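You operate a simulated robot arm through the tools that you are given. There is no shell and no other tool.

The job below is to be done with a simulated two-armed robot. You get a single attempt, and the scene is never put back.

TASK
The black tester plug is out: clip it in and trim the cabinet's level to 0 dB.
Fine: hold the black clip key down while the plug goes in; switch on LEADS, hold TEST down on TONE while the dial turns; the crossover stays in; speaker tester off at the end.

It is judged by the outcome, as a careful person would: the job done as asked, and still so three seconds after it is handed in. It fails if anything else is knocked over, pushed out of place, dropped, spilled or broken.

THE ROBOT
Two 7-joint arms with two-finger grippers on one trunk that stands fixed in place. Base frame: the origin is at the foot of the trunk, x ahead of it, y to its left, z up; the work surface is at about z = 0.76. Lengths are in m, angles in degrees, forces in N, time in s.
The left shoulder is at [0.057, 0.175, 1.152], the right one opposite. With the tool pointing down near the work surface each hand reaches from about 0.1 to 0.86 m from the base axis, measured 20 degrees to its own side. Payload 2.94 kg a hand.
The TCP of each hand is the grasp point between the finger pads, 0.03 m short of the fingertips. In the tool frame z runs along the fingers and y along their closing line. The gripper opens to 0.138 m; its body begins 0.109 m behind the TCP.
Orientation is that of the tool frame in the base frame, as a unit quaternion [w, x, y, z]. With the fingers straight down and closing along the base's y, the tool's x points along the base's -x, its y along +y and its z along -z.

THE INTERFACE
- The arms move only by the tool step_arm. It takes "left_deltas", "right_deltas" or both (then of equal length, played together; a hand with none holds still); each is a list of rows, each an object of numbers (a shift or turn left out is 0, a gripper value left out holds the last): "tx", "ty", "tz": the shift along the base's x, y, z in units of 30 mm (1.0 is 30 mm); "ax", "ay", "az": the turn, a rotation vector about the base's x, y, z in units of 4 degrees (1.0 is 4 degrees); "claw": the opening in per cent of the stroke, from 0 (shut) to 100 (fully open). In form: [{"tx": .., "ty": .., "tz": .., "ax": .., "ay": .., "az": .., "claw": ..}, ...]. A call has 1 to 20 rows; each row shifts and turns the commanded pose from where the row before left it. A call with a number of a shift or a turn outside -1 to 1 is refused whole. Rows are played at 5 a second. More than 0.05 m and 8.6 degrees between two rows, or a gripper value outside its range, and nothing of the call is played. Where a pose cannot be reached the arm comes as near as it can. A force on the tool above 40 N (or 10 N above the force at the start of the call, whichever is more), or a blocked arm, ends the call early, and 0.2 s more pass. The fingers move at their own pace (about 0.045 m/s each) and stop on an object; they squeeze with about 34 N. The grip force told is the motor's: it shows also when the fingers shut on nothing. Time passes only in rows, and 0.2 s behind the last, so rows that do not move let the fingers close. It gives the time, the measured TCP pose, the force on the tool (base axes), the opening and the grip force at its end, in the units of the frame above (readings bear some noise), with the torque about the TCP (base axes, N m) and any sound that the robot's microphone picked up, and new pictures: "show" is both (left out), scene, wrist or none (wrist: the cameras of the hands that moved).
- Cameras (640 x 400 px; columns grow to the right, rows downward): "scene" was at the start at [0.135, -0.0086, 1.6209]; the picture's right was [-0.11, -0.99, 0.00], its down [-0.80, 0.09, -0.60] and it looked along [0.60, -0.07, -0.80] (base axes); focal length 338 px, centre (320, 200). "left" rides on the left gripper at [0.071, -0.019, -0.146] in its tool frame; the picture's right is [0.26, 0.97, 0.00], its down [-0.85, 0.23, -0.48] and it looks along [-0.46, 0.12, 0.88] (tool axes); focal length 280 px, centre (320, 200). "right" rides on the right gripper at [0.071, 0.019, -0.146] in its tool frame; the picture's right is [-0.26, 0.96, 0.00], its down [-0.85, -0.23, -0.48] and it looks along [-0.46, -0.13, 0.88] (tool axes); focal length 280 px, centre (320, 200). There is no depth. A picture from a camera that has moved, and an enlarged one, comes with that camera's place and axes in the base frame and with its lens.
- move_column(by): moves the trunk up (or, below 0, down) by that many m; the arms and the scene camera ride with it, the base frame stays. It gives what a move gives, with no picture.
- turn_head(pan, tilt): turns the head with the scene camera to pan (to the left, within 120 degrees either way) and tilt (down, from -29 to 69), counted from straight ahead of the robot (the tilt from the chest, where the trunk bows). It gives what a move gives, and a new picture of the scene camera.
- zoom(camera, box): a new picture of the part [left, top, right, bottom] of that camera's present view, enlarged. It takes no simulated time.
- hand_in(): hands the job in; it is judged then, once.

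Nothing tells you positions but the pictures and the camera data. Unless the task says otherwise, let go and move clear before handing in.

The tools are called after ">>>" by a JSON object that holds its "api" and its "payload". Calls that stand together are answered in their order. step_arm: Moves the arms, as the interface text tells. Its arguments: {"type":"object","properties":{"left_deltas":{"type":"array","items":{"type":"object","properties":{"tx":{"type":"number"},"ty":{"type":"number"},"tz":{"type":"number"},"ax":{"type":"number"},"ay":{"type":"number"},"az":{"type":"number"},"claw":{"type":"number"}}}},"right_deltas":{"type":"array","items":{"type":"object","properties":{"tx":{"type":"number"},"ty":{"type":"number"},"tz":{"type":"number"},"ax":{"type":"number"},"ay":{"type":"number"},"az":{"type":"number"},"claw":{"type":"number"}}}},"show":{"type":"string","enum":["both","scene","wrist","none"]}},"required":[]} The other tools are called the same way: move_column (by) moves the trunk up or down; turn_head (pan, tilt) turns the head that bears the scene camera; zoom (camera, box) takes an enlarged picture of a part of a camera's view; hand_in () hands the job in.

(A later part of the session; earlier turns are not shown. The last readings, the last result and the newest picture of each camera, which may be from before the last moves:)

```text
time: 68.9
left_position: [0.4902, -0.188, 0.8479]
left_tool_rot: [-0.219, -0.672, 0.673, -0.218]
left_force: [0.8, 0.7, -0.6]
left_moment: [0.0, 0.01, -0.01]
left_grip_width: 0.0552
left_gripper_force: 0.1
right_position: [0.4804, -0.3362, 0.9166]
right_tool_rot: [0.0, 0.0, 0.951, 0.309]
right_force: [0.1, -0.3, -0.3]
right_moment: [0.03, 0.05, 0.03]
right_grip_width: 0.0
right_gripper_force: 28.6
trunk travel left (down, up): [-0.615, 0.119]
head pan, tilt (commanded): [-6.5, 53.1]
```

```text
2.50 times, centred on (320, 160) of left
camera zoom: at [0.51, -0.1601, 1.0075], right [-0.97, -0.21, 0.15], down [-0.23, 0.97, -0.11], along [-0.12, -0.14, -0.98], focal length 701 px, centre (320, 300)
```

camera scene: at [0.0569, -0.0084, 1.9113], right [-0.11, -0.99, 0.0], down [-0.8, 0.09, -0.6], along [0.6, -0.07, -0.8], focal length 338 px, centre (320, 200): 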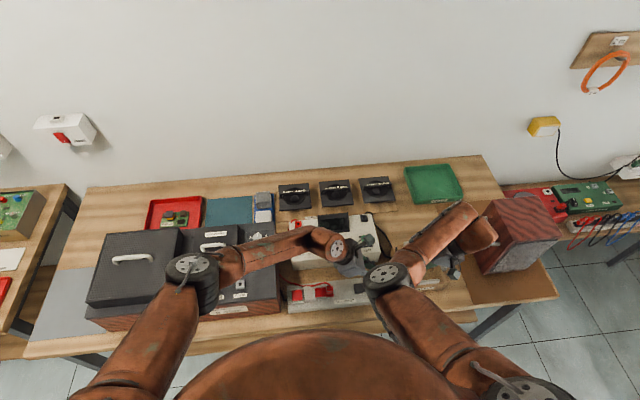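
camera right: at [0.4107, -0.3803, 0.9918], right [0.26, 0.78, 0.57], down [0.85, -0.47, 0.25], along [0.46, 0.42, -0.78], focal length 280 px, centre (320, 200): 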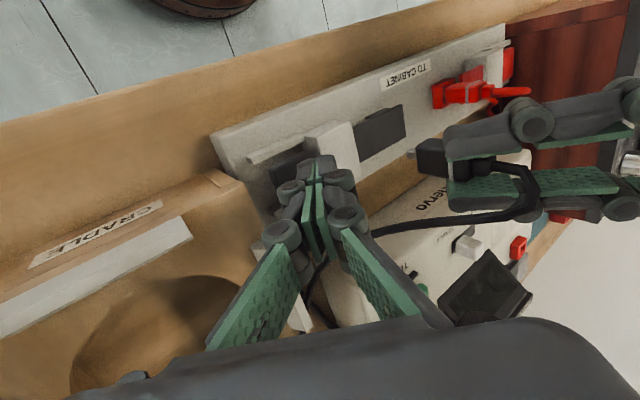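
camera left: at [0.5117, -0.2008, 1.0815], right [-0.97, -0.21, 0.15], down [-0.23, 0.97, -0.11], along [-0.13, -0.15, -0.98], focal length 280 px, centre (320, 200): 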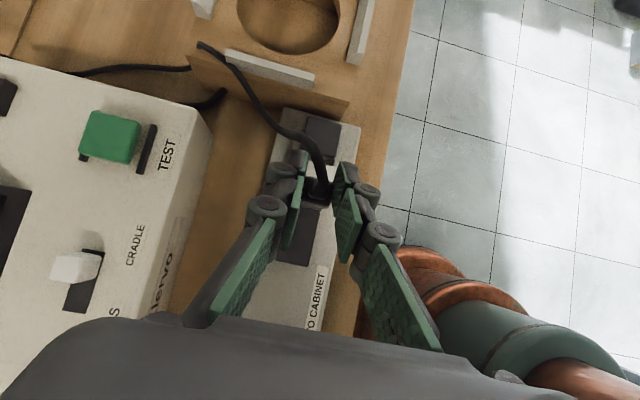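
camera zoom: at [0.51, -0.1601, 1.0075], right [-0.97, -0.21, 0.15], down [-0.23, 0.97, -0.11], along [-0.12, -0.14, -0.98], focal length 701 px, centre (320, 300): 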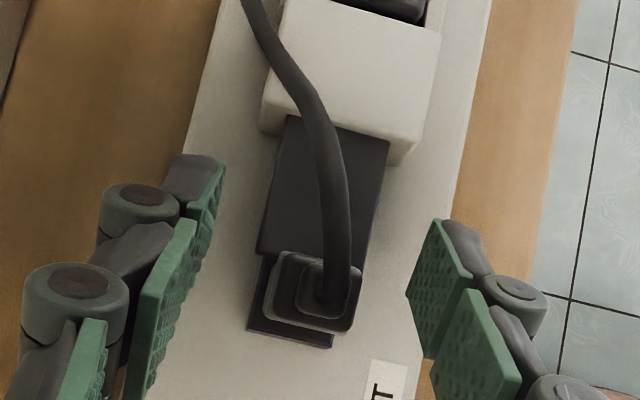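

The black plug stands seated with the shutter clamped against it, as deep as the red one. I'm retracting both hands upward, clear of the cord, before lowering the trunk again.

>>> {"api": "step_arm", "payload": {"left_deltas": [{"ty": 0.4, "tz": 0.7}, {"ty": 0.4, "tz": 0.8}, {"ty": 0.5, "tz": 0.8}, {"ty": 0.5, "tz": 0.8}, {"ty": 0.5, "tz": 1}, {"ty": 0.5, "tz": 1}, {"ty": 0.5, "tz": 1}, {"tz": 1}, {"tz": 1}, {"tz": 1}, {"tz": 1}, {"tz": 1}, {"tz": 1}, {"tz": 1}, {"tz": 1}], "right_deltas": [{"tz": 0.6, "ty": -0.4}, {"tz": 0.8, "ty": -0.5}, {"tz": 1, "ty": -0.5}, {"tz": 1, "ty": -0.5}, {"tz": 1, "ty": -0.5}, {"tz": 1, "ty": -0.5}, {"tz": 1, "ty": -0.5}, {"tz": 1, "ty": -0.5}, {"tz": 1, "ty": -0.5}, {"tz": 1, "ty": -0.5}, {"tz": 1, "ty": -0.5}, {"tz": 1}, {"tz": 1}, {"tz": 1}, {}], "show": "both"}}

```text
time: 72.1
left_position: [0.4903, -0.0875, 1.2706]
left_tool_rot: [-0.219, -0.672, 0.673, -0.219]
left_force: [0.4, 0.9, 0.7]
left_moment: [0.01, -0.01, 0.0]
left_grip_width: 0.055
left_gripper_force: 0.1
right_position: [0.4833, -0.4994, 1.3165]
right_tool_rot: [-0.001, 0.0, 0.951, 0.309]
right_force: [0.0, -0.5, -0.1]
right_moment: [0.02, 0.03, 0.0]
right_grip_width: 0.0002
right_gripper_force: 28.3
trunk travel left (down, up): [-0.615, 0.119]
head pan, tilt (commanded): [-6.5, 53.1]
camera scene: at [0.0574, -0.0094, 1.9112], right [-0.11, -0.99, 0.0], down [-0.8, 0.09, -0.6], along [0.6, -0.07, -0.8], focal length 338 px, centre (320, 200)
camera right: at [0.4113, -0.5696, 1.4481], right [0.26, 0.78, 0.57], down [0.85, -0.47, 0.25], along [0.46, 0.42, -0.79], focal length 280 px, centre (320, 200)
camera left: at [0.5096, -0.0602, 1.4309], right [-0.96, -0.21, 0.15], down [-0.23, 0.97, -0.11], along [-0.13, -0.14, -0.98], focal length 280 px, centre (320, 200)
```

scene: 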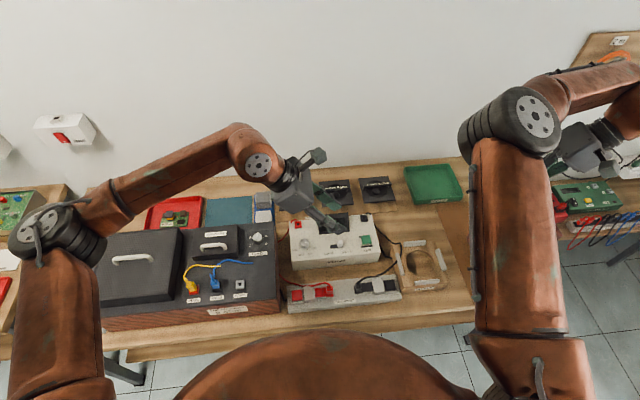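
right: 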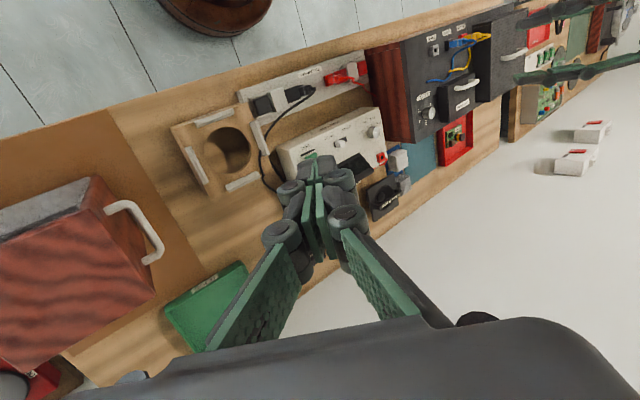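
left: 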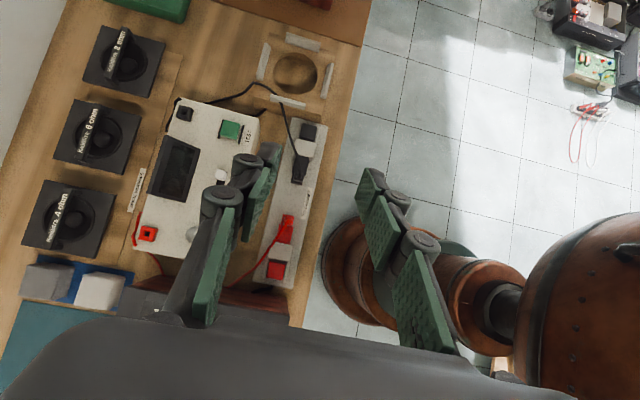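

>>> {"api": "zoom", "payload": {"camera": "right", "box": [230, 50, 400, 170]}}

>>> {"api": "zoom", "payload": {"camera": "scene", "box": [280, 210, 420, 310]}}

>>> {"api": "move_column", "payload": {"by": -0.15}}

```text
3.33 times, centred on (315, 110) of right
camera zoom: at [0.4113, -0.5696, 1.4481], right [0.26, 0.78, 0.57], down [0.85, -0.47, 0.25], along [0.46, 0.42, -0.79], focal length 935 px, centre (337, 500)
```

zoom: 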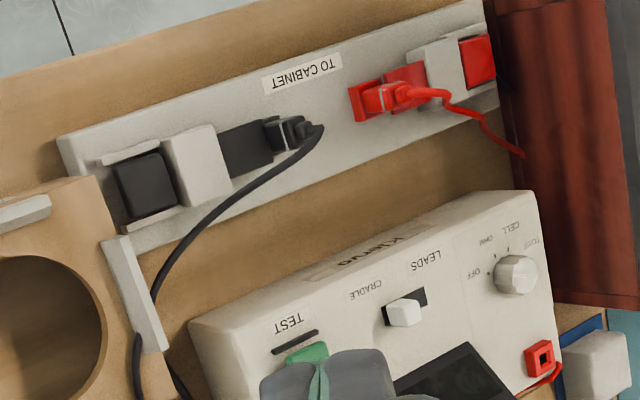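

```text
4.00 times, centred on (350, 260) of scene
camera zoom: at [0.0574, -0.0094, 1.9112], right [-0.11, -0.99, 0.0], down [-0.8, 0.09, -0.6], along [0.6, -0.07, -0.8], focal length 1351 px, centre (200, -40)
```

zoom: 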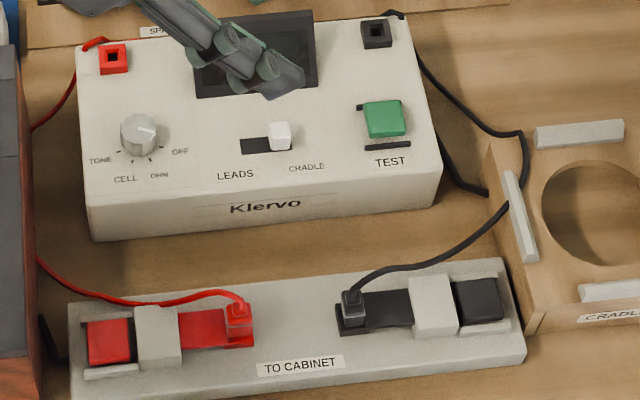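

```text
time: 73.9
left_position: [0.4905, -0.0887, 1.1225]
left_tool_rot: [0.218, 0.673, -0.673, 0.218]
left_force: [-1.1, -0.2, 0.3]
left_moment: [-0.02, -0.01, -0.04]
left_grip_width: 0.0553
left_gripper_force: 0.1
right_position: [0.4815, -0.4995, 1.1688]
right_tool_rot: [0.0, 0.0, 0.951, 0.309]
right_force: [0.0, 0.0, 0.3]
right_moment: [-0.02, -0.04, 0.0]
right_grip_width: 0.0001
right_gripper_force: 28.8
trunk travel left (down, up): [-0.465, 0.269]
head pan, tilt (commanded): [-6.5, 53.1]
```

The black lead now mirrors the red one. At this intermediate trunk height both arms should reach the tester; I'll move the left hand away to the left and straighten both hands to point down.

>>> {"api": "step_arm", "payload": {"left_deltas": [{"ty": 1, "ax": 1}, {"ty": 1, "ax": 1}, {"ty": 1, "ax": 1}, {"ty": 1, "ax": 1}, {"ty": 1, "ax": 1}, {"ty": 1, "ax": 1}, {"ty": 1, "ax": 1}, {"ty": 1, "ax": 1}, {"ty": 1, "ax": 1}, {"tz": 0.5}], "right_deltas": [{"ax": -1}, {"ax": -1}, {"ax": -1}, {"ax": -1}, {"ax": -1}, {"ax": -1}, {"ax": -1}, {"ax": -1}, {"ax": -1}, {}], "show": "both"}}

```text
time: 76.1
left_position: [0.4915, 0.1825, 1.1363]
left_tool_rot: [-0.001, 0.707, -0.707, 0.0]
left_force: [-0.9, -0.7, 0.1]
left_moment: [0.03, 0.02, 0.02]
left_grip_width: 0.0552
left_gripper_force: 0.0
right_position: [0.4823, -0.5005, 1.1679]
right_tool_rot: [0.0, 0.0, 1.0, -0.001]
right_force: [1.1, -0.5, -0.5]
right_moment: [0.04, -0.02, 0.03]
right_grip_width: 0.0
right_gripper_force: 28.2
trunk travel left (down, up): [-0.465, 0.269]
head pan, tilt (commanded): [-6.5, 53.1]
camera scene: at [0.0775, -0.0101, 1.7615], right [-0.11, -0.99, 0.0], down [-0.8, 0.09, -0.6], along [0.6, -0.07, -0.8], focal length 338 px, centre (320, 200)
camera right: at [0.4107, -0.4808, 1.3155], right [0.26, 0.96, 0.0], down [0.85, -0.23, 0.48], along [0.46, -0.13, -0.88], focal length 280 px, centre (320, 200)
camera left: at [0.5102, 0.1105, 1.2814], right [-0.97, -0.26, 0.0], down [-0.23, 0.85, 0.48], along [-0.12, 0.46, -0.88], focal length 280 px, centre (320, 200)
```

scene: 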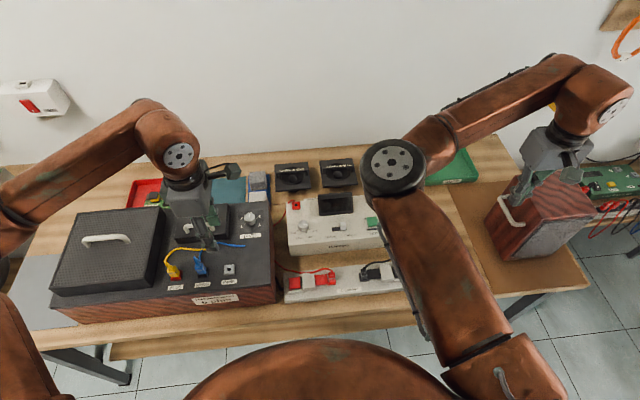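
right: 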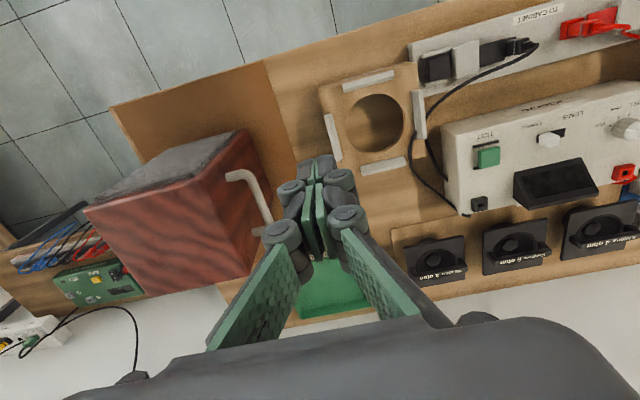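
left: 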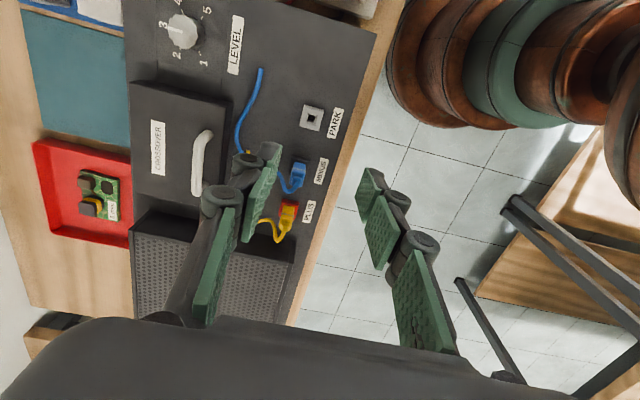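

>>> {"api": "step_arm", "payload": {"right_deltas": [{"tx": 0.5, "ty": 0.9}, {"tx": 0.5, "ty": 0.9}, {"tx": 0.5, "ty": 0.9}, {"tx": 0.5, "ty": 0.9, "tz": -0.3}, {"tx": 0.5, "ty": 0.9, "tz": -0.5}, {"tx": 0.5, "ty": 0.9, "tz": -0.6}, {"tx": 0.5, "ty": 0.9, "tz": -0.7}, {"tx": 0.5, "ty": 0.9, "tz": -0.7}, {"tx": 0.5, "ty": 0.9, "tz": -0.7}, {"tx": 0.5, "ty": 0.9, "tz": -0.7}, {"tx": 0.2, "ty": 0.7, "tz": -0.7}, {"ty": 0.5, "tz": -0.7}], "show": "both"}}

```text
time: 78.7
left_position: [0.4899, 0.1832, 1.1349]
left_tool_rot: [0.0, -0.707, 0.708, 0.0]
left_force: [-0.2, -0.8, 0.2]
left_moment: [0.02, 0.05, 0.02]
left_grip_width: 0.0552
left_gripper_force: 0.1
right_position: [0.6395, -0.195, 0.9997]
right_tool_rot: [0.0, 0.001, 1.0, 0.0]
right_force: [0.1, 0.3, 0.0]
right_moment: [-0.01, -0.03, -0.05]
right_grip_width: 0.0
right_gripper_force: 28.4
trunk travel left (down, up): [-0.465, 0.269]
head pan, tilt (commanded): [-6.5, 53.1]
camera scene: at [0.0779, -0.008, 1.7615], right [-0.11, -0.99, 0.0], down [-0.8, 0.09, -0.6], along [0.6, -0.07, -0.8], focal length 338 px, centre (320, 200)
camera right: at [0.5676, -0.1751, 1.1472], right [0.26, 0.96, 0.0], down [0.85, -0.23, 0.48], along [0.46, -0.13, -0.88], focal length 280 px, centre (320, 200)
```

scene: 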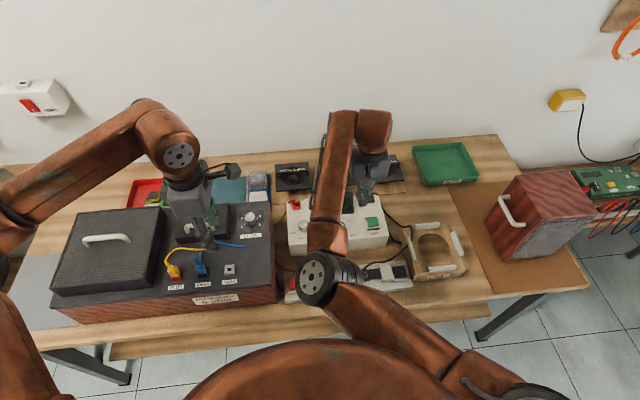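
right: 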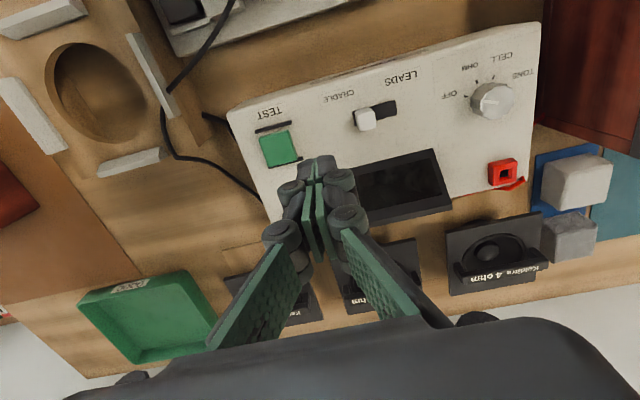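

>>> {"api": "zoom", "payload": {"camera": "right", "box": [300, 60, 460, 180]}}

>>> {"api": "zoom", "payload": {"camera": "right", "box": [420, 40, 560, 140]}}

>>> {"api": "zoom", "payload": {"camera": "left", "box": [120, 0, 280, 110]}}

```text
3.33 times, centred on (380, 120) of right
camera zoom: at [0.5676, -0.1751, 1.1472], right [0.26, 0.96, 0.0], down [0.85, -0.23, 0.48], along [0.46, -0.13, -0.88], focal length 935 px, centre (120, 467)
```

zoom: 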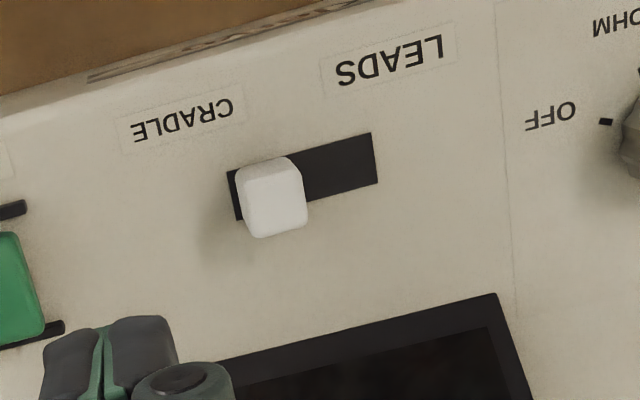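

```text
4.00 times, centred on (490, 90) of right
camera zoom: at [0.5676, -0.1751, 1.1472], right [0.26, 0.96, 0.0], down [0.85, -0.23, 0.48], along [0.46, -0.13, -0.88], focal length 1122 px, centre (-360, 640)
```

zoom: 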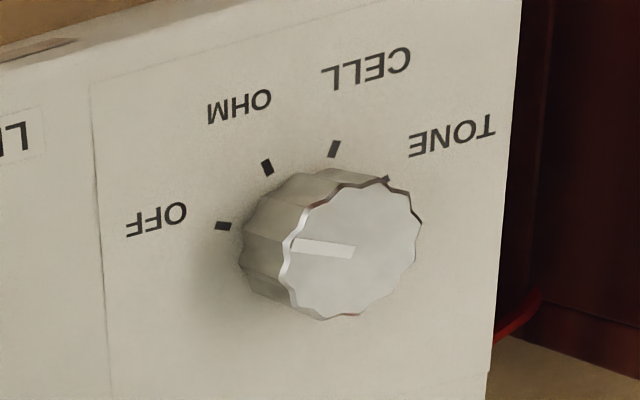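

```text
3.64 times, centred on (200, 55) of left
camera zoom: at [0.5106, 0.112, 1.2811], right [-0.97, -0.26, 0.0], down [-0.23, 0.85, 0.48], along [-0.12, 0.46, -0.88], focal length 1020 px, centre (756, 727)
```

zoom: 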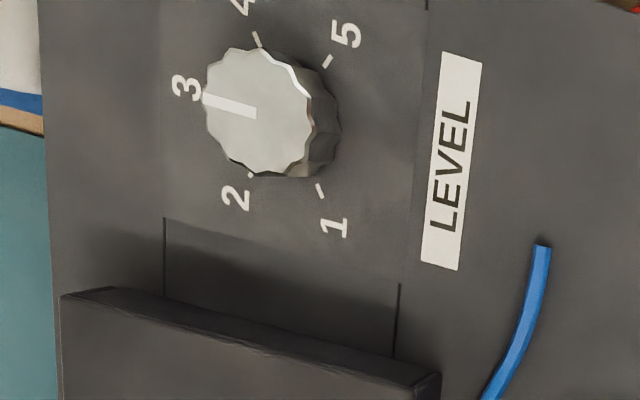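

Both dials are clear: LEVEL at 3, selector on OFF, and the slide knob at the CRADLE end. I'm lowering the closed right fingertips beside the slide knob to push it left to LEADS.

>>> {"api": "step_arm", "payload": {"right_deltas": [{"ty": 0.4, "tz": -0.6}, {"tz": -0.8}, {"tz": -0.8}, {"tz": -0.8}, {"tz": -0.6}, {"tz": -0.2}, {}], "show": "wrist"}}

>>> {"api": "zoom", "payload": {"camera": "right", "box": [260, 60, 420, 200]}}

>>> {"api": "zoom", "payload": {"camera": "scene", "box": [280, 180, 400, 260]}}

```text
time: 80.3
left_position: [0.4901, 0.1825, 1.1361]
left_tool_rot: [0.0, -0.707, 0.707, 0.0]
left_force: [-0.3, -0.7, 0.4]
left_moment: [-0.03, 0.02, 0.04]
left_grip_width: 0.0553
left_gripper_force: 0.0
right_position: [0.6386, -0.1808, 0.8847]
right_tool_rot: [-0.002, 0.001, 1.0, -0.001]
right_force: [-0.3, -0.3, -0.3]
right_moment: [0.01, 0.03, 0.0]
right_grip_width: 0.0
right_gripper_force: 28.2
trunk travel left (down, up): [-0.465, 0.269]
head pan, tilt (commanded): [-6.5, 53.1]
camera right: at [0.5663, -0.162, 1.0332], right [0.26, 0.96, 0.0], down [0.85, -0.23, 0.48], along [0.46, -0.13, -0.88], focal length 280 px, centre (320, 200)
```

right: 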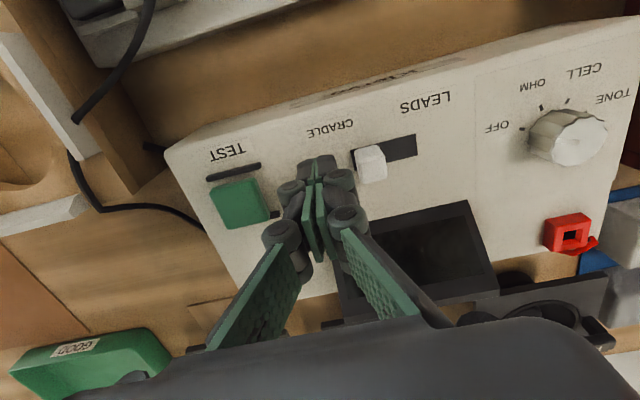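

```text
2.86 times, centred on (340, 130) of right
camera zoom: at [0.5663, -0.162, 1.0332], right [0.26, 0.96, 0.0], down [0.85, -0.23, 0.48], along [0.46, -0.13, -0.88], focal length 801 px, centre (263, 400)
```

zoom: 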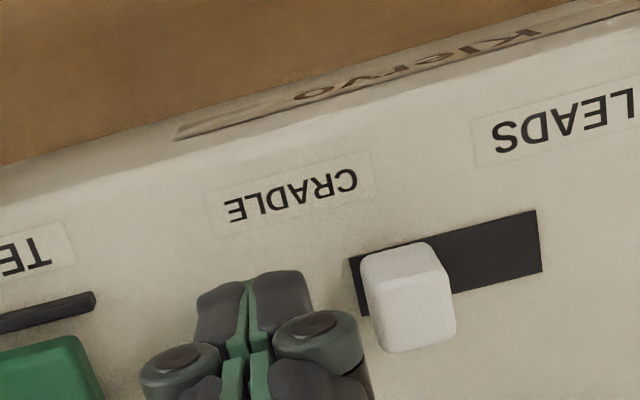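

```text
5.00 times, centred on (340, 220) of scene
camera zoom: at [0.0776, -0.0082, 1.7615], right [-0.11, -0.99, 0.0], down [-0.8, 0.09, -0.6], along [0.6, -0.07, -0.8], focal length 1689 px, centre (220, 100)
```

zoom: 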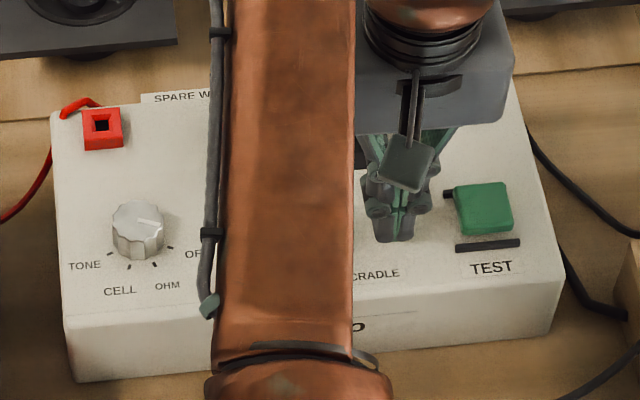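

>>> {"api": "step_arm", "payload": {"right_deltas": [{"ty": 0.25}, {"ty": 0.25}, {"ty": 0.2}, {"ty": 0.2}, {}], "show": "none"}}

>>> {"api": "zoom", "payload": {"camera": "right", "box": [260, 60, 420, 200]}}

```text
time: 81.5
left_position: [0.4919, 0.1822, 1.1357]
left_tool_rot: [0.0, 0.707, -0.707, 0.0]
left_force: [-0.4, 0.2, -0.3]
left_moment: [0.0, 0.02, 0.0]
left_grip_width: 0.0554
left_gripper_force: 0.0
right_position: [0.6385, -0.1544, 0.8871]
right_tool_rot: [0.0, 0.001, 1.0, 0.0]
right_force: [0.9, -0.1, 0.1]
right_moment: [0.0, 0.01, 0.01]
right_grip_width: 0.0002
right_gripper_force: 28.1
trunk travel left (down, up): [-0.465, 0.269]
head pan, tilt (commanded): [-6.5, 53.1]
```

```text
2.86 times, centred on (340, 130) of right
camera zoom: at [0.5666, -0.1352, 1.0336], right [0.26, 0.96, 0.0], down [0.85, -0.23, 0.48], along [0.46, -0.12, -0.88], focal length 801 px, centre (263, 400)
```

zoom: 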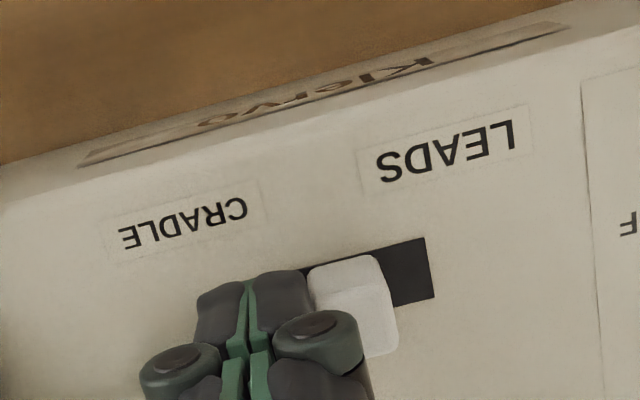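

>>> {"api": "step_arm", "payload": {"right_deltas": [{"ty": 0.15}, {"ty": 0.12}, {}], "show": "none"}}

>>> {"api": "zoom", "payload": {"camera": "right", "box": [260, 60, 420, 200]}}

```text
time: 82.3
left_position: [0.4906, 0.1832, 1.1357]
left_tool_rot: [-0.001, 0.707, -0.707, 0.001]
left_force: [-0.7, -0.6, 0.2]
left_moment: [0.0, 0.01, -0.02]
left_grip_width: 0.0553
left_gripper_force: 0.1
right_position: [0.6375, -0.1467, 0.8869]
right_tool_rot: [-0.001, 0.0, 1.0, 0.0]
right_force: [-0.9, -0.1, 0.3]
right_moment: [0.0, -0.02, 0.0]
right_grip_width: 0.0002
right_gripper_force: 28.7
trunk travel left (down, up): [-0.465, 0.269]
head pan, tilt (commanded): [-6.5, 53.1]
```

```text
2.86 times, centred on (340, 130) of right
camera zoom: at [0.5667, -0.1274, 1.0337], right [0.26, 0.96, 0.0], down [0.85, -0.23, 0.48], along [0.46, -0.13, -0.88], focal length 801 px, centre (263, 400)
```

zoom: 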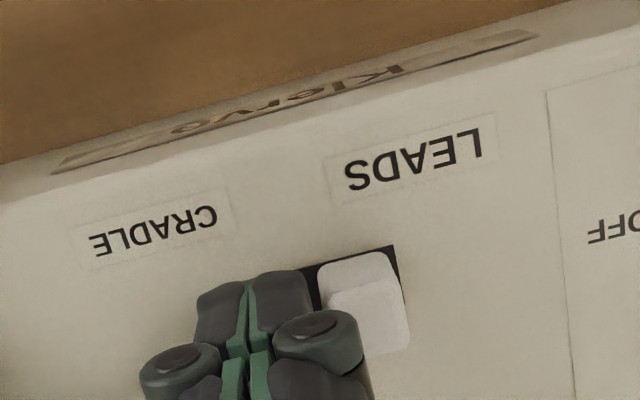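

The slide knob snapped over to LEADS. Now the right hand goes up and hovers over TEST, while the left hand yaws and moves above the selector at about (0.655, -0.025).

>>> {"api": "step_arm", "payload": {"right_deltas": [{"ty": -0.2, "tz": 0.3}, {"tz": 0.8}, {"tz": 0.8}, {"tz": 0.5, "ty": -0.5}, {"ty": -0.8, "tx": 0.1}, {"ty": -0.8, "tx": 0.1}, {"ty": -0.8, "tx": 0.1}, {"ty": -0.1}, {}, {}, {}, {}, {}, {}, {}, {}], "left_deltas": [{"az": 1}, {"az": 1}, {"az": 1}, {"az": 1}, {"az": 1, "tx": 0.5, "ty": -0.6}, {"az": 1, "tx": 0.5, "ty": -0.6}, {"az": 1, "tx": 0.5, "ty": -0.6}, {"az": 1, "tx": 0.5, "ty": -0.6}, {"az": 1, "tx": 0.5, "ty": -0.6}, {"az": 1, "tx": 0.5, "ty": -0.6}, {"az": 1, "tx": 0.5, "ty": -0.6}, {"az": 1, "tx": 0.5, "ty": -0.6, "tz": -0.4}, {"az": 1, "tx": 0.5, "ty": -0.6, "tz": -0.6}, {"az": 1, "tx": 0.5, "ty": -0.6, "tz": -0.6}, {"az": 1, "tx": 0.5, "ty": -0.6, "tz": -0.6}, {"ty": -0.33, "tz": -0.6}], "show": "both"}}

```text
time: 85.7
left_position: [0.6556, -0.0268, 1.0507]
left_tool_rot: [0.0, 0.966, -0.259, 0.0]
left_force: [0.1, 0.5, -0.4]
left_moment: [-0.01, -0.01, 0.02]
left_grip_width: 0.0556
left_gripper_force: 0.1
right_position: [0.648, -0.242, 0.9588]
right_tool_rot: [0.0, 0.0, 1.0, -0.001]
right_force: [0.5, 0.1, 0.0]
right_moment: [-0.03, -0.02, -0.01]
right_grip_width: 0.0
right_gripper_force: 28.1
trunk travel left (down, up): [-0.465, 0.269]
head pan, tilt (commanded): [-6.5, 53.1]
camera scene: at [0.0779, -0.0086, 1.7615], right [-0.11, -0.99, 0.0], down [-0.8, 0.09, -0.6], along [0.6, -0.07, -0.8], focal length 338 px, centre (320, 200)
camera right: at [0.5759, -0.2233, 1.1054], right [0.26, 0.96, 0.0], down [0.85, -0.23, 0.48], along [0.46, -0.13, -0.88], focal length 280 px, centre (320, 200)
camera left: at [0.7268, -0.0468, 1.1964], right [-0.26, -0.97, 0.0], down [-0.85, 0.22, 0.48], along [-0.46, 0.12, -0.88], focal length 280 px, centre (320, 200)
```

scene: 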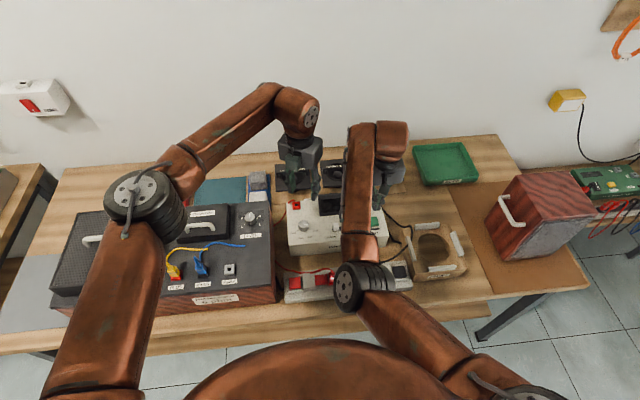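
right: 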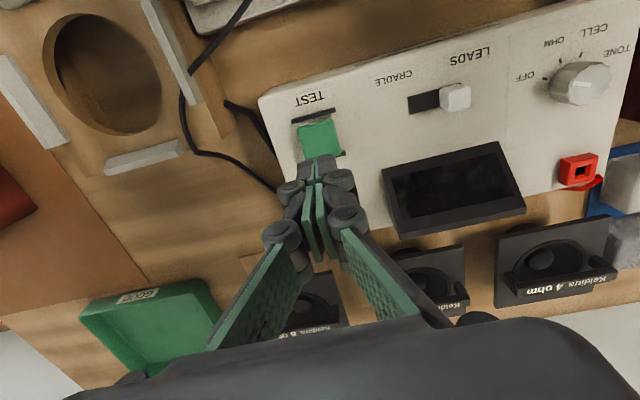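
left: 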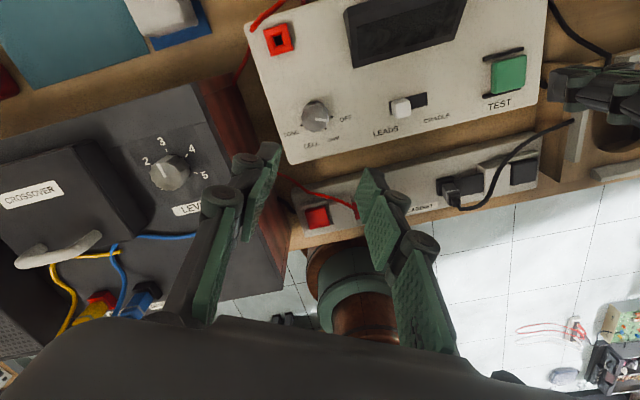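

>>> {"api": "zoom", "payload": {"camera": "left", "box": [260, 60, 380, 170]}}

>>> {"api": "zoom", "payload": {"camera": "right", "box": [380, 60, 620, 240]}}

>>> {"api": "zoom", "payload": {"camera": "left", "box": [120, 100, 280, 220]}}

```text
3.64 times, centred on (320, 115) of left
camera zoom: at [0.7268, -0.0468, 1.1964], right [-0.26, -0.97, 0.0], down [-0.85, 0.22, 0.48], along [-0.46, 0.12, -0.88], focal length 1020 px, centre (320, 509)
```

zoom: 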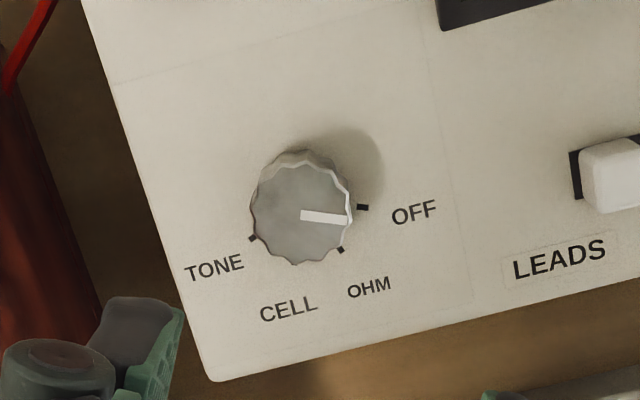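

```text
2.22 times, centred on (500, 150) of right
camera zoom: at [0.5759, -0.2233, 1.1054], right [0.26, 0.96, 0.0], down [0.85, -0.23, 0.48], along [0.46, -0.13, -0.88], focal length 623 px, centre (-80, 311)
```

zoom: 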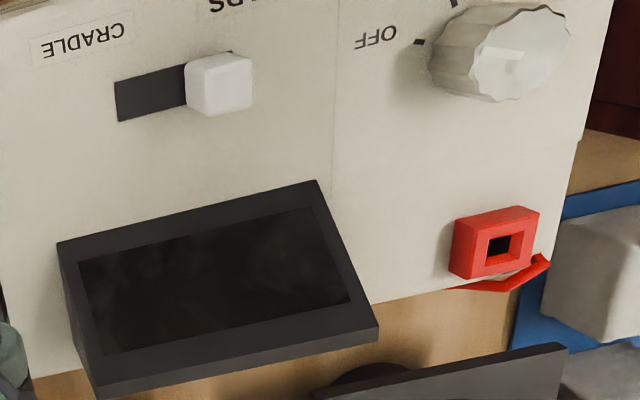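

```text
3.33 times, centred on (200, 160) of left
camera zoom: at [0.7268, -0.0468, 1.1964], right [-0.26, -0.97, 0.0], down [-0.85, 0.22, 0.48], along [-0.46, 0.12, -0.88], focal length 935 px, centre (720, 333)
```

zoom: 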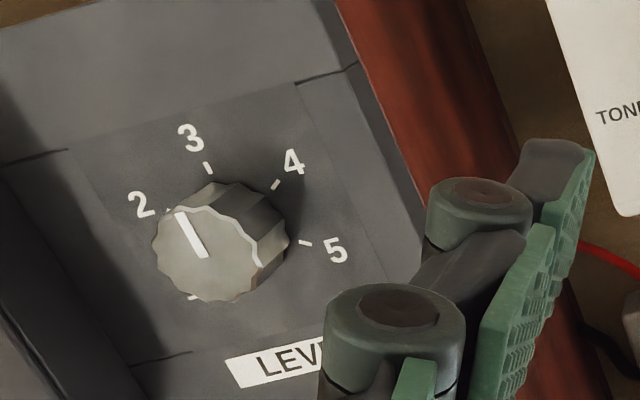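

>>> {"api": "step_arm", "payload": {"left_deltas": [{"tx": 0.05, "ty": 0.08, "tz": -0.8}, {"tz": -0.8}, {"tz": -0.8}, {"tz": -0.8}, {"tz": -0.8}, {}], "show": "wrist"}}

>>> {"api": "zoom", "payload": {"camera": "left", "box": [220, 60, 420, 220]}}

>>> {"api": "zoom", "payload": {"camera": "right", "box": [440, 0, 640, 140]}}

```text
time: 87.1
left_position: [0.656, -0.024, 0.9321]
left_tool_rot: [0.0, 0.966, -0.259, 0.0]
left_force: [0.3, 0.3, -0.1]
left_moment: [0.0, 0.03, 0.03]
left_grip_width: 0.0552
left_gripper_force: 0.1
right_position: [0.6477, -0.2429, 0.9577]
right_tool_rot: [0.001, 0.0, 1.0, 0.0]
right_force: [0.0, -0.2, -0.2]
right_moment: [0.02, -0.04, 0.01]
right_grip_width: 0.0001
right_gripper_force: 28.5
trunk travel left (down, up): [-0.465, 0.269]
head pan, tilt (commanded): [-6.5, 53.1]
camera left: at [0.7278, -0.0434, 1.078], right [-0.26, -0.97, 0.0], down [-0.85, 0.23, 0.48], along [-0.46, 0.12, -0.88], focal length 280 px, centre (320, 200)
```

left: 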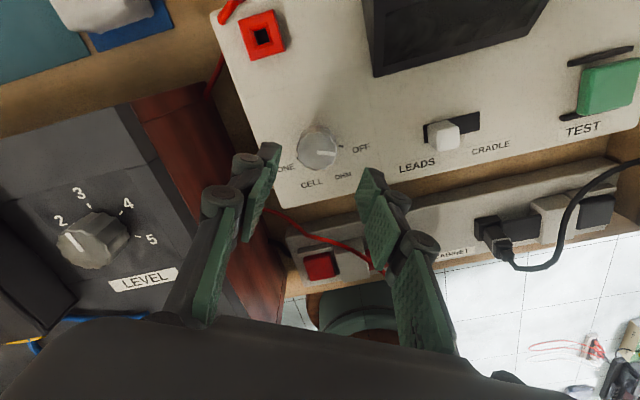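

```text
2.50 times, centred on (320, 140) of left
camera zoom: at [0.7278, -0.0434, 1.078], right [-0.26, -0.97, 0.0], down [-0.85, 0.23, 0.48], along [-0.46, 0.12, -0.88], focal length 701 px, centre (320, 350)
```

zoom: 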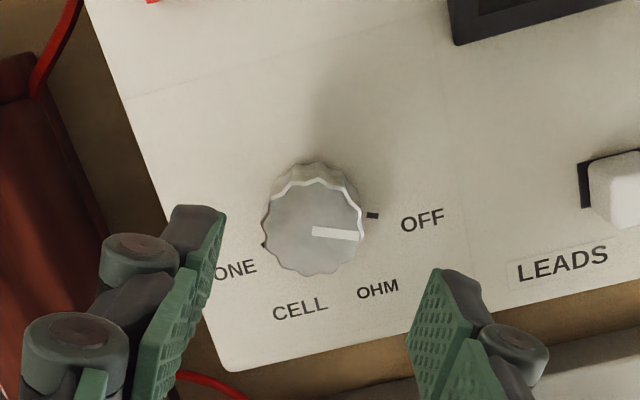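

```text
2.86 times, centred on (540, 70) of right
camera zoom: at [0.5755, -0.2233, 1.1057], right [0.26, 0.96, 0.0], down [0.85, -0.23, 0.48], along [0.46, -0.12, -0.88], focal length 801 px, centre (-309, 571)
```

zoom: 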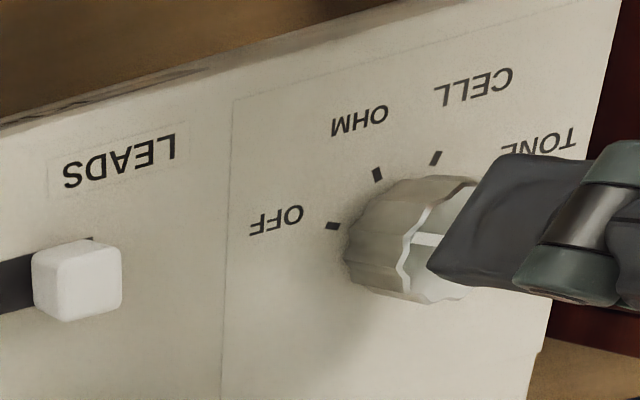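

>>> {"api": "step_arm", "payload": {"left_deltas": [{"tx": 0.07, "tz": -0.6}, {"tz": -0.6}, {"tz": -0.45}, {}], "show": "wrist"}}

>>> {"api": "zoom", "payload": {"camera": "left", "box": [220, 60, 420, 220]}}

>>> {"api": "zoom", "payload": {"camera": "right", "box": [440, 0, 640, 140]}}

```text
time: 88.1
left_position: [0.6599, -0.0235, 0.8826]
left_tool_rot: [0.0, 0.966, -0.259, 0.0]
left_force: [-0.4, -1.3, 0.4]
left_moment: [-0.03, -0.03, -0.01]
left_grip_width: 0.0553
left_gripper_force: 0.2
right_position: [0.6483, -0.2426, 0.9586]
right_tool_rot: [-0.001, 0.0, 1.0, 0.0]
right_force: [0.0, -0.2, 0.3]
right_moment: [-0.04, 0.01, 0.02]
right_grip_width: 0.0
right_gripper_force: 28.1
trunk travel left (down, up): [-0.465, 0.269]
head pan, tilt (commanded): [-6.5, 53.1]
camera left: at [0.7316, -0.0428, 1.0288], right [-0.26, -0.97, 0.0], down [-0.85, 0.23, 0.48], along [-0.46, 0.12, -0.88], focal length 280 px, centre (320, 200)
```

left: 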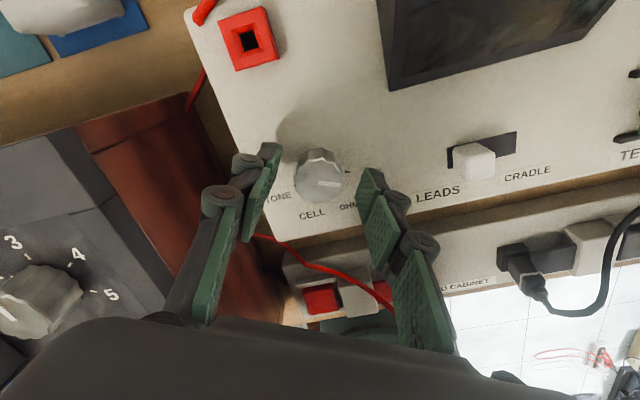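

```text
2.50 times, centred on (320, 140) of left
camera zoom: at [0.7316, -0.0428, 1.0288], right [-0.26, -0.97, 0.0], down [-0.85, 0.23, 0.48], along [-0.46, 0.12, -0.88], focal length 701 px, centre (320, 350)
```

zoom: 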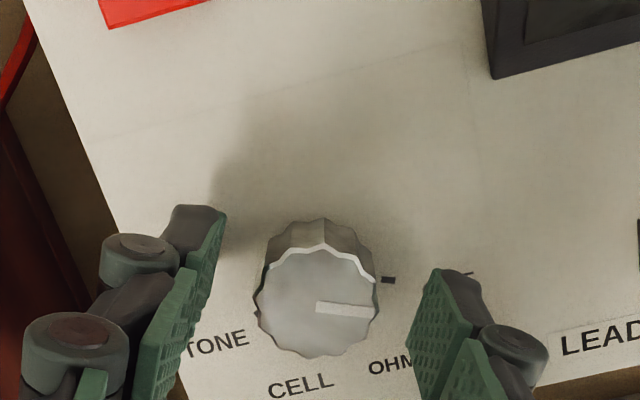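

```text
2.86 times, centred on (540, 70) of right
camera zoom: at [0.5757, -0.2233, 1.1056], right [0.26, 0.96, 0.0], down [0.85, -0.23, 0.48], along [0.46, -0.13, -0.88], focal length 801 px, centre (-309, 571)
```

zoom: 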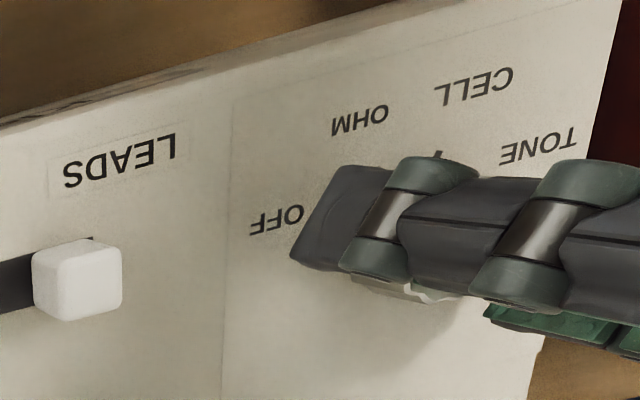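

The knob is between the pads. I'm closing on it, then turning clockwise by 135° (OFF to TONE) in stages.

>>> {"api": "step_arm", "payload": {"left_deltas": [{"claw": 0}, {}, {}, {}, {"az": -1}, {"az": -1}, {"az": -1}, {"az": -1}, {"az": -1}, {"az": -1}], "show": "wrist"}}

>>> {"api": "zoom", "payload": {"camera": "left", "box": [220, 60, 420, 220]}}

```text
time: 90.3
left_position: [0.659, -0.0246, 0.8835]
left_tool_rot: [0.0, 0.891, -0.454, 0.0]
left_force: [3.8, -1.2, 8.1]
left_moment: [0.56, 0.28, -0.05]
left_grip_width: 0.0311
left_gripper_force: 45.9
right_position: [0.6478, -0.2428, 0.9589]
right_tool_rot: [0.0, 0.0, 1.0, 0.0]
right_force: [-0.2, -0.5, 0.1]
right_moment: [0.0, -0.05, 0.03]
right_grip_width: 0.0
right_gripper_force: 28.1
trunk travel left (down, up): [-0.465, 0.269]
head pan, tilt (commanded): [-6.5, 53.1]
camera left: at [0.717, -0.0708, 1.0288], right [-0.63, -0.78, 0.0], down [-0.69, 0.55, 0.48], along [-0.37, 0.3, -0.88], focal length 280 px, centre (320, 200)
```

left: 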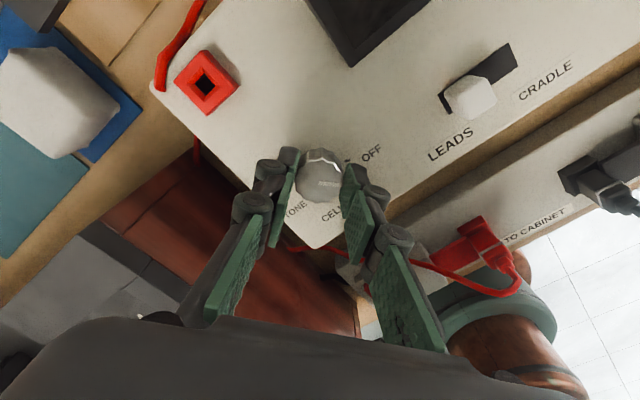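

```text
2.50 times, centred on (320, 140) of left
camera zoom: at [0.717, -0.0708, 1.0288], right [-0.63, -0.78, 0.0], down [-0.69, 0.55, 0.48], along [-0.37, 0.3, -0.88], focal length 701 px, centre (320, 350)
```

zoom: 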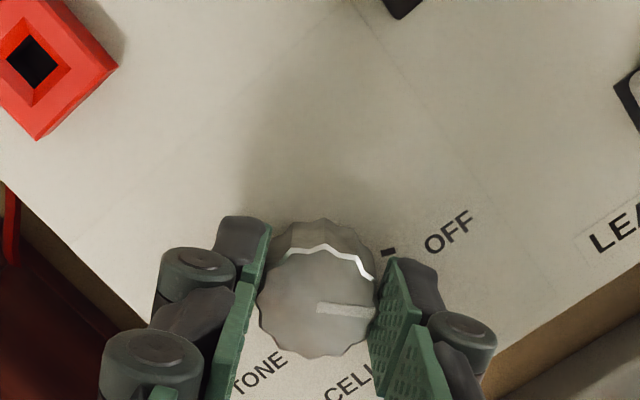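

The knob follows the hand. Continuing the clockwise turn.

>>> {"api": "step_arm", "payload": {"left_deltas": [{"az": -1}, {"az": -1}, {"az": -1}, {"az": -1}, {"az": -1}, {"az": -1}, {"az": -1}, {"az": -1}, {"az": -1}, {"az": -1}, {"az": -1}, {"az": -1}, {"az": -1}, {"az": -1}], "show": "wrist"}}

>>> {"api": "zoom", "payload": {"camera": "left", "box": [220, 60, 420, 220]}}

```text
time: 93.3
left_position: [0.6568, -0.0255, 0.8841]
left_tool_rot: [0.0, -0.572, 0.82, 0.001]
left_force: [-16.2, -2.6, 4.6]
left_moment: [-0.34, 0.53, 0.05]
left_grip_width: 0.0312
left_gripper_force: 44.8
right_position: [0.6462, -0.2423, 0.9599]
right_tool_rot: [0.001, 0.001, 1.0, 0.0]
right_force: [0.6, 0.4, -0.7]
right_moment: [0.03, -0.02, 0.0]
right_grip_width: 0.0002
right_gripper_force: 28.3
trunk travel left (down, up): [-0.465, 0.269]
head pan, tilt (commanded): [-6.5, 53.1]
camera left: at [0.6512, -0.0984, 1.0286], right [-1.0, 0.09, 0.0], down [0.08, 0.88, 0.48], along [0.04, 0.47, -0.88], focal length 280 px, centre (320, 200)
```

left: 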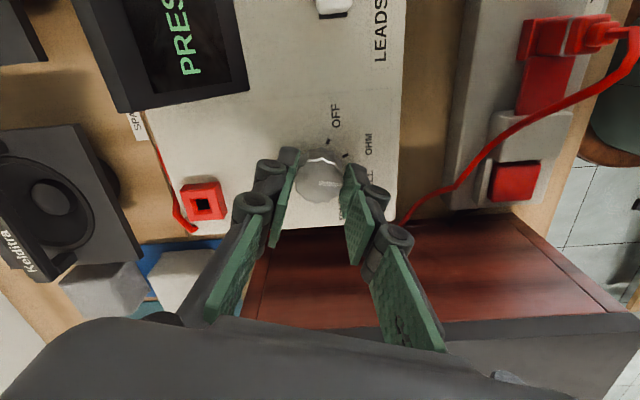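

```text
2.50 times, centred on (320, 140) of left
camera zoom: at [0.6512, -0.0984, 1.0286], right [-1.0, 0.09, 0.0], down [0.08, 0.88, 0.48], along [0.04, 0.47, -0.88], focal length 701 px, centre (320, 350)
```

zoom: 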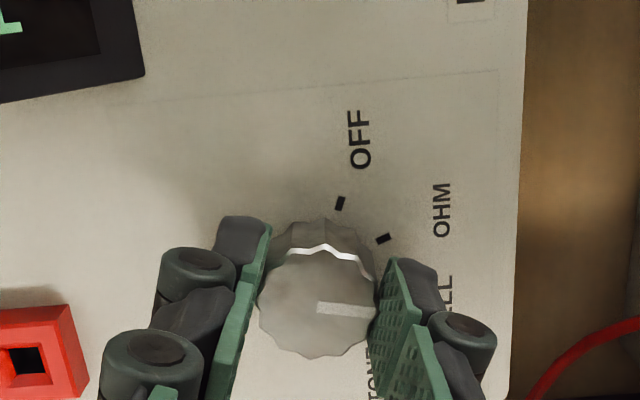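

The display is on ("PRESS..."). The side force shows the knob axis lies about 2–3 mm nearer the robot, so I correct that and finish the turn to TONE.

>>> {"api": "step_arm", "payload": {"left_deltas": [{"az": -1, "tx": -0.05}, {"az": -1, "tx": -0.05}, {"az": -1}, {"az": -1}, {"az": -1}, {"az": -1}, {"az": -1}, {"az": -1}, {"az": -1}, {"az": -1}, {"az": -1}, {"az": -1}, {"az": -1}, {"az": -0.75}, {}], "show": "wrist"}}

>>> {"api": "zoom", "payload": {"camera": "left", "box": [220, 60, 420, 220]}}

>>> {"api": "zoom", "payload": {"camera": "right", "box": [380, 60, 620, 240]}}

```text
time: 96.5
left_position: [0.6553, -0.0237, 0.8827]
left_tool_rot: [0.0, -0.13, 0.992, 0.0]
left_force: [-11.1, 8.9, 6.6]
left_moment: [0.62, 0.15, 0.03]
left_grip_width: 0.0312
left_gripper_force: 44.9
right_position: [0.6461, -0.2418, 0.9605]
right_tool_rot: [0.001, -0.001, 1.0, -0.001]
right_force: [-0.7, 0.1, 0.1]
right_moment: [0.0, 0.0, 0.0]
right_grip_width: 0.0
right_gripper_force: 28.1
trunk travel left (down, up): [-0.465, 0.269]
head pan, tilt (commanded): [-6.5, 53.1]
camera left: at [0.5921, -0.0601, 1.0286], right [-0.5, 0.86, 0.0], down [0.76, 0.44, 0.48], along [0.41, 0.24, -0.88], focal length 280 px, centre (320, 200)
```

left: 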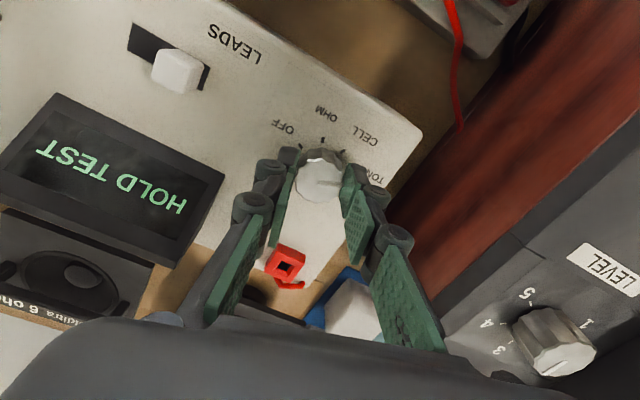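

```text
2.50 times, centred on (320, 140) of left
camera zoom: at [0.5921, -0.0601, 1.0286], right [-0.5, 0.86, 0.0], down [0.76, 0.44, 0.48], along [0.41, 0.24, -0.88], focal length 701 px, centre (320, 350)
```

zoom: 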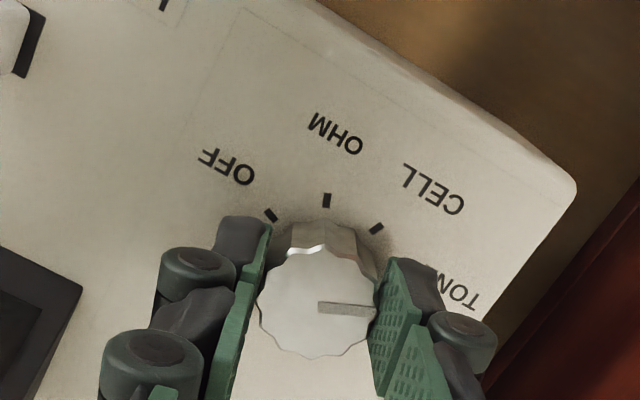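

```text
2.22 times, centred on (500, 150) of right
camera zoom: at [0.5744, -0.2224, 1.1066], right [0.26, 0.96, 0.0], down [0.85, -0.23, 0.48], along [0.46, -0.13, -0.88], focal length 623 px, centre (-80, 311)
```

zoom: 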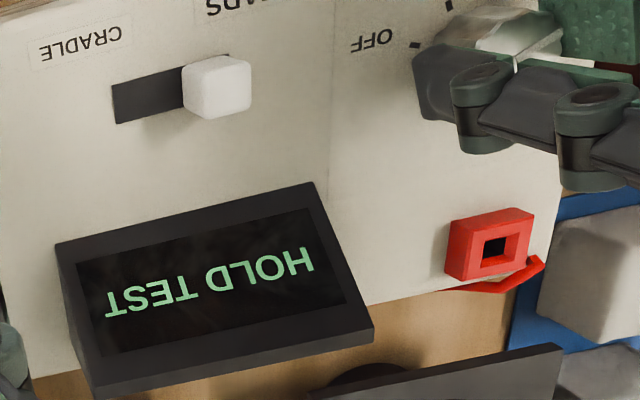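

The display now reads "HOLD TEST", so TONE is selected. I'm releasing the knob and lifting the left hand.

>>> {"api": "step_arm", "payload": {"left_deltas": [{"claw": 20}, {"claw": 40}, {}, {"tz": 0.5}, {"tz": 0.8}, {"tz": 0.8}, {"tz": 0.8}, {"tz": 0.8}, {"tz": 0.8}], "show": "both"}}

>>> {"api": "zoom", "payload": {"camera": "left", "box": [120, 60, 440, 280]}}

>>> {"api": "zoom", "payload": {"camera": "right", "box": [380, 20, 640, 240]}}

```text
time: 98.5
left_position: [0.657, -0.0251, 1.0183]
left_tool_rot: [0.0, -0.13, 0.992, 0.0]
left_force: [0.6, -0.2, -0.1]
left_moment: [0.01, 0.01, 0.01]
left_grip_width: 0.0551
left_gripper_force: 0.0
right_position: [0.6479, -0.2427, 0.9601]
right_tool_rot: [0.001, 0.0, 1.0, 0.0]
right_force: [-0.5, -0.1, 0.4]
right_moment: [0.01, -0.02, -0.01]
right_grip_width: 0.0
right_gripper_force: 28.6
trunk travel left (down, up): [-0.465, 0.269]
head pan, tilt (commanded): [-6.5, 53.1]
camera scene: at [0.077, -0.0086, 1.7615], right [-0.11, -0.99, 0.0], down [-0.79, 0.09, -0.6], along [0.6, -0.07, -0.8], focal length 338 px, centre (320, 200)
camera left: at [0.5936, -0.0613, 1.1644], right [-0.5, 0.86, 0.0], down [0.76, 0.44, 0.48], along [0.41, 0.24, -0.88], focal length 280 px, centre (320, 200)
```

scene: 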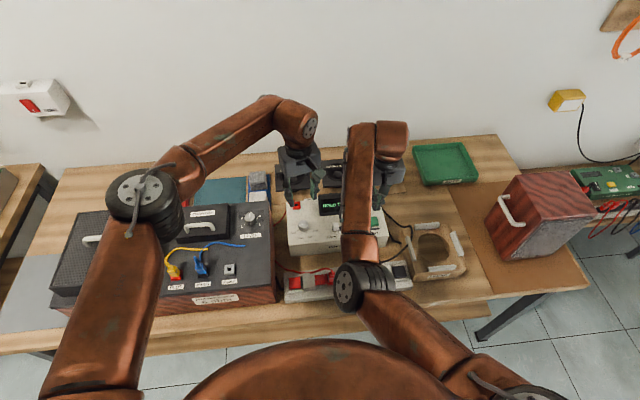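
left: 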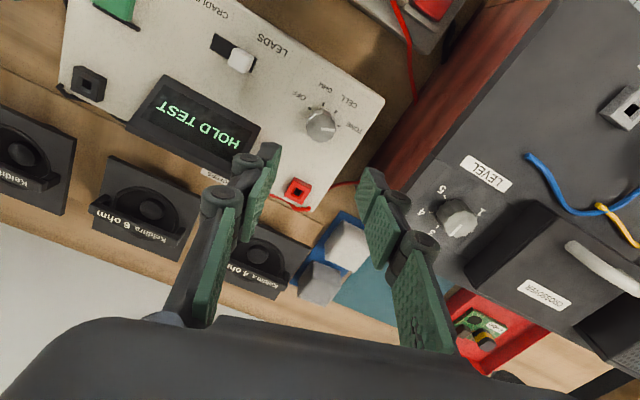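

```text
1.82 times, centred on (280, 170) of left
camera zoom: at [0.5936, -0.0613, 1.1644], right [-0.5, 0.86, 0.0], down [0.76, 0.44, 0.48], along [0.41, 0.24, -0.88], focal length 510 px, centre (393, 254)
```

zoom: 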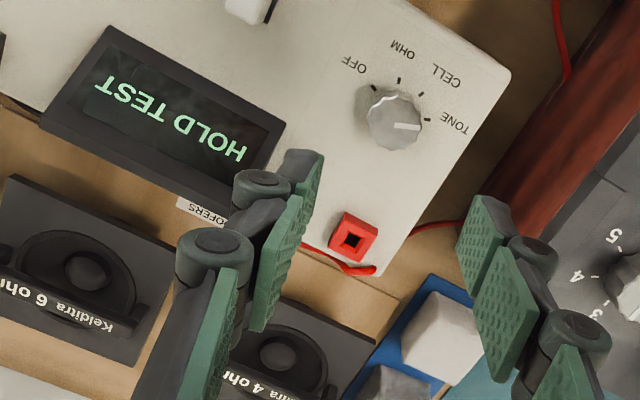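

```text
1.82 times, centred on (510, 130) of right
camera zoom: at [0.5754, -0.2234, 1.1058], right [0.26, 0.96, 0.0], down [0.85, -0.23, 0.48], along [0.46, -0.13, -0.88], focal length 510 px, centre (-26, 327)
```

zoom: 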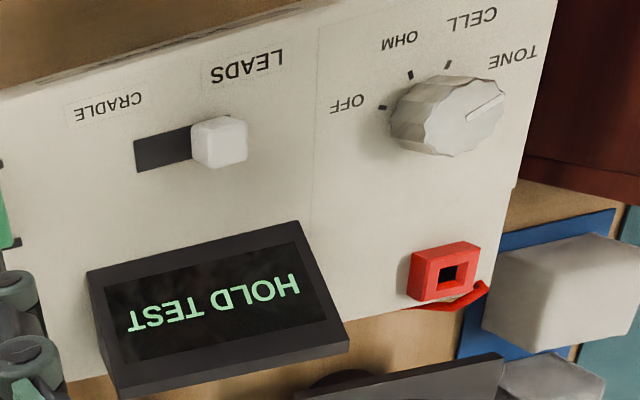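

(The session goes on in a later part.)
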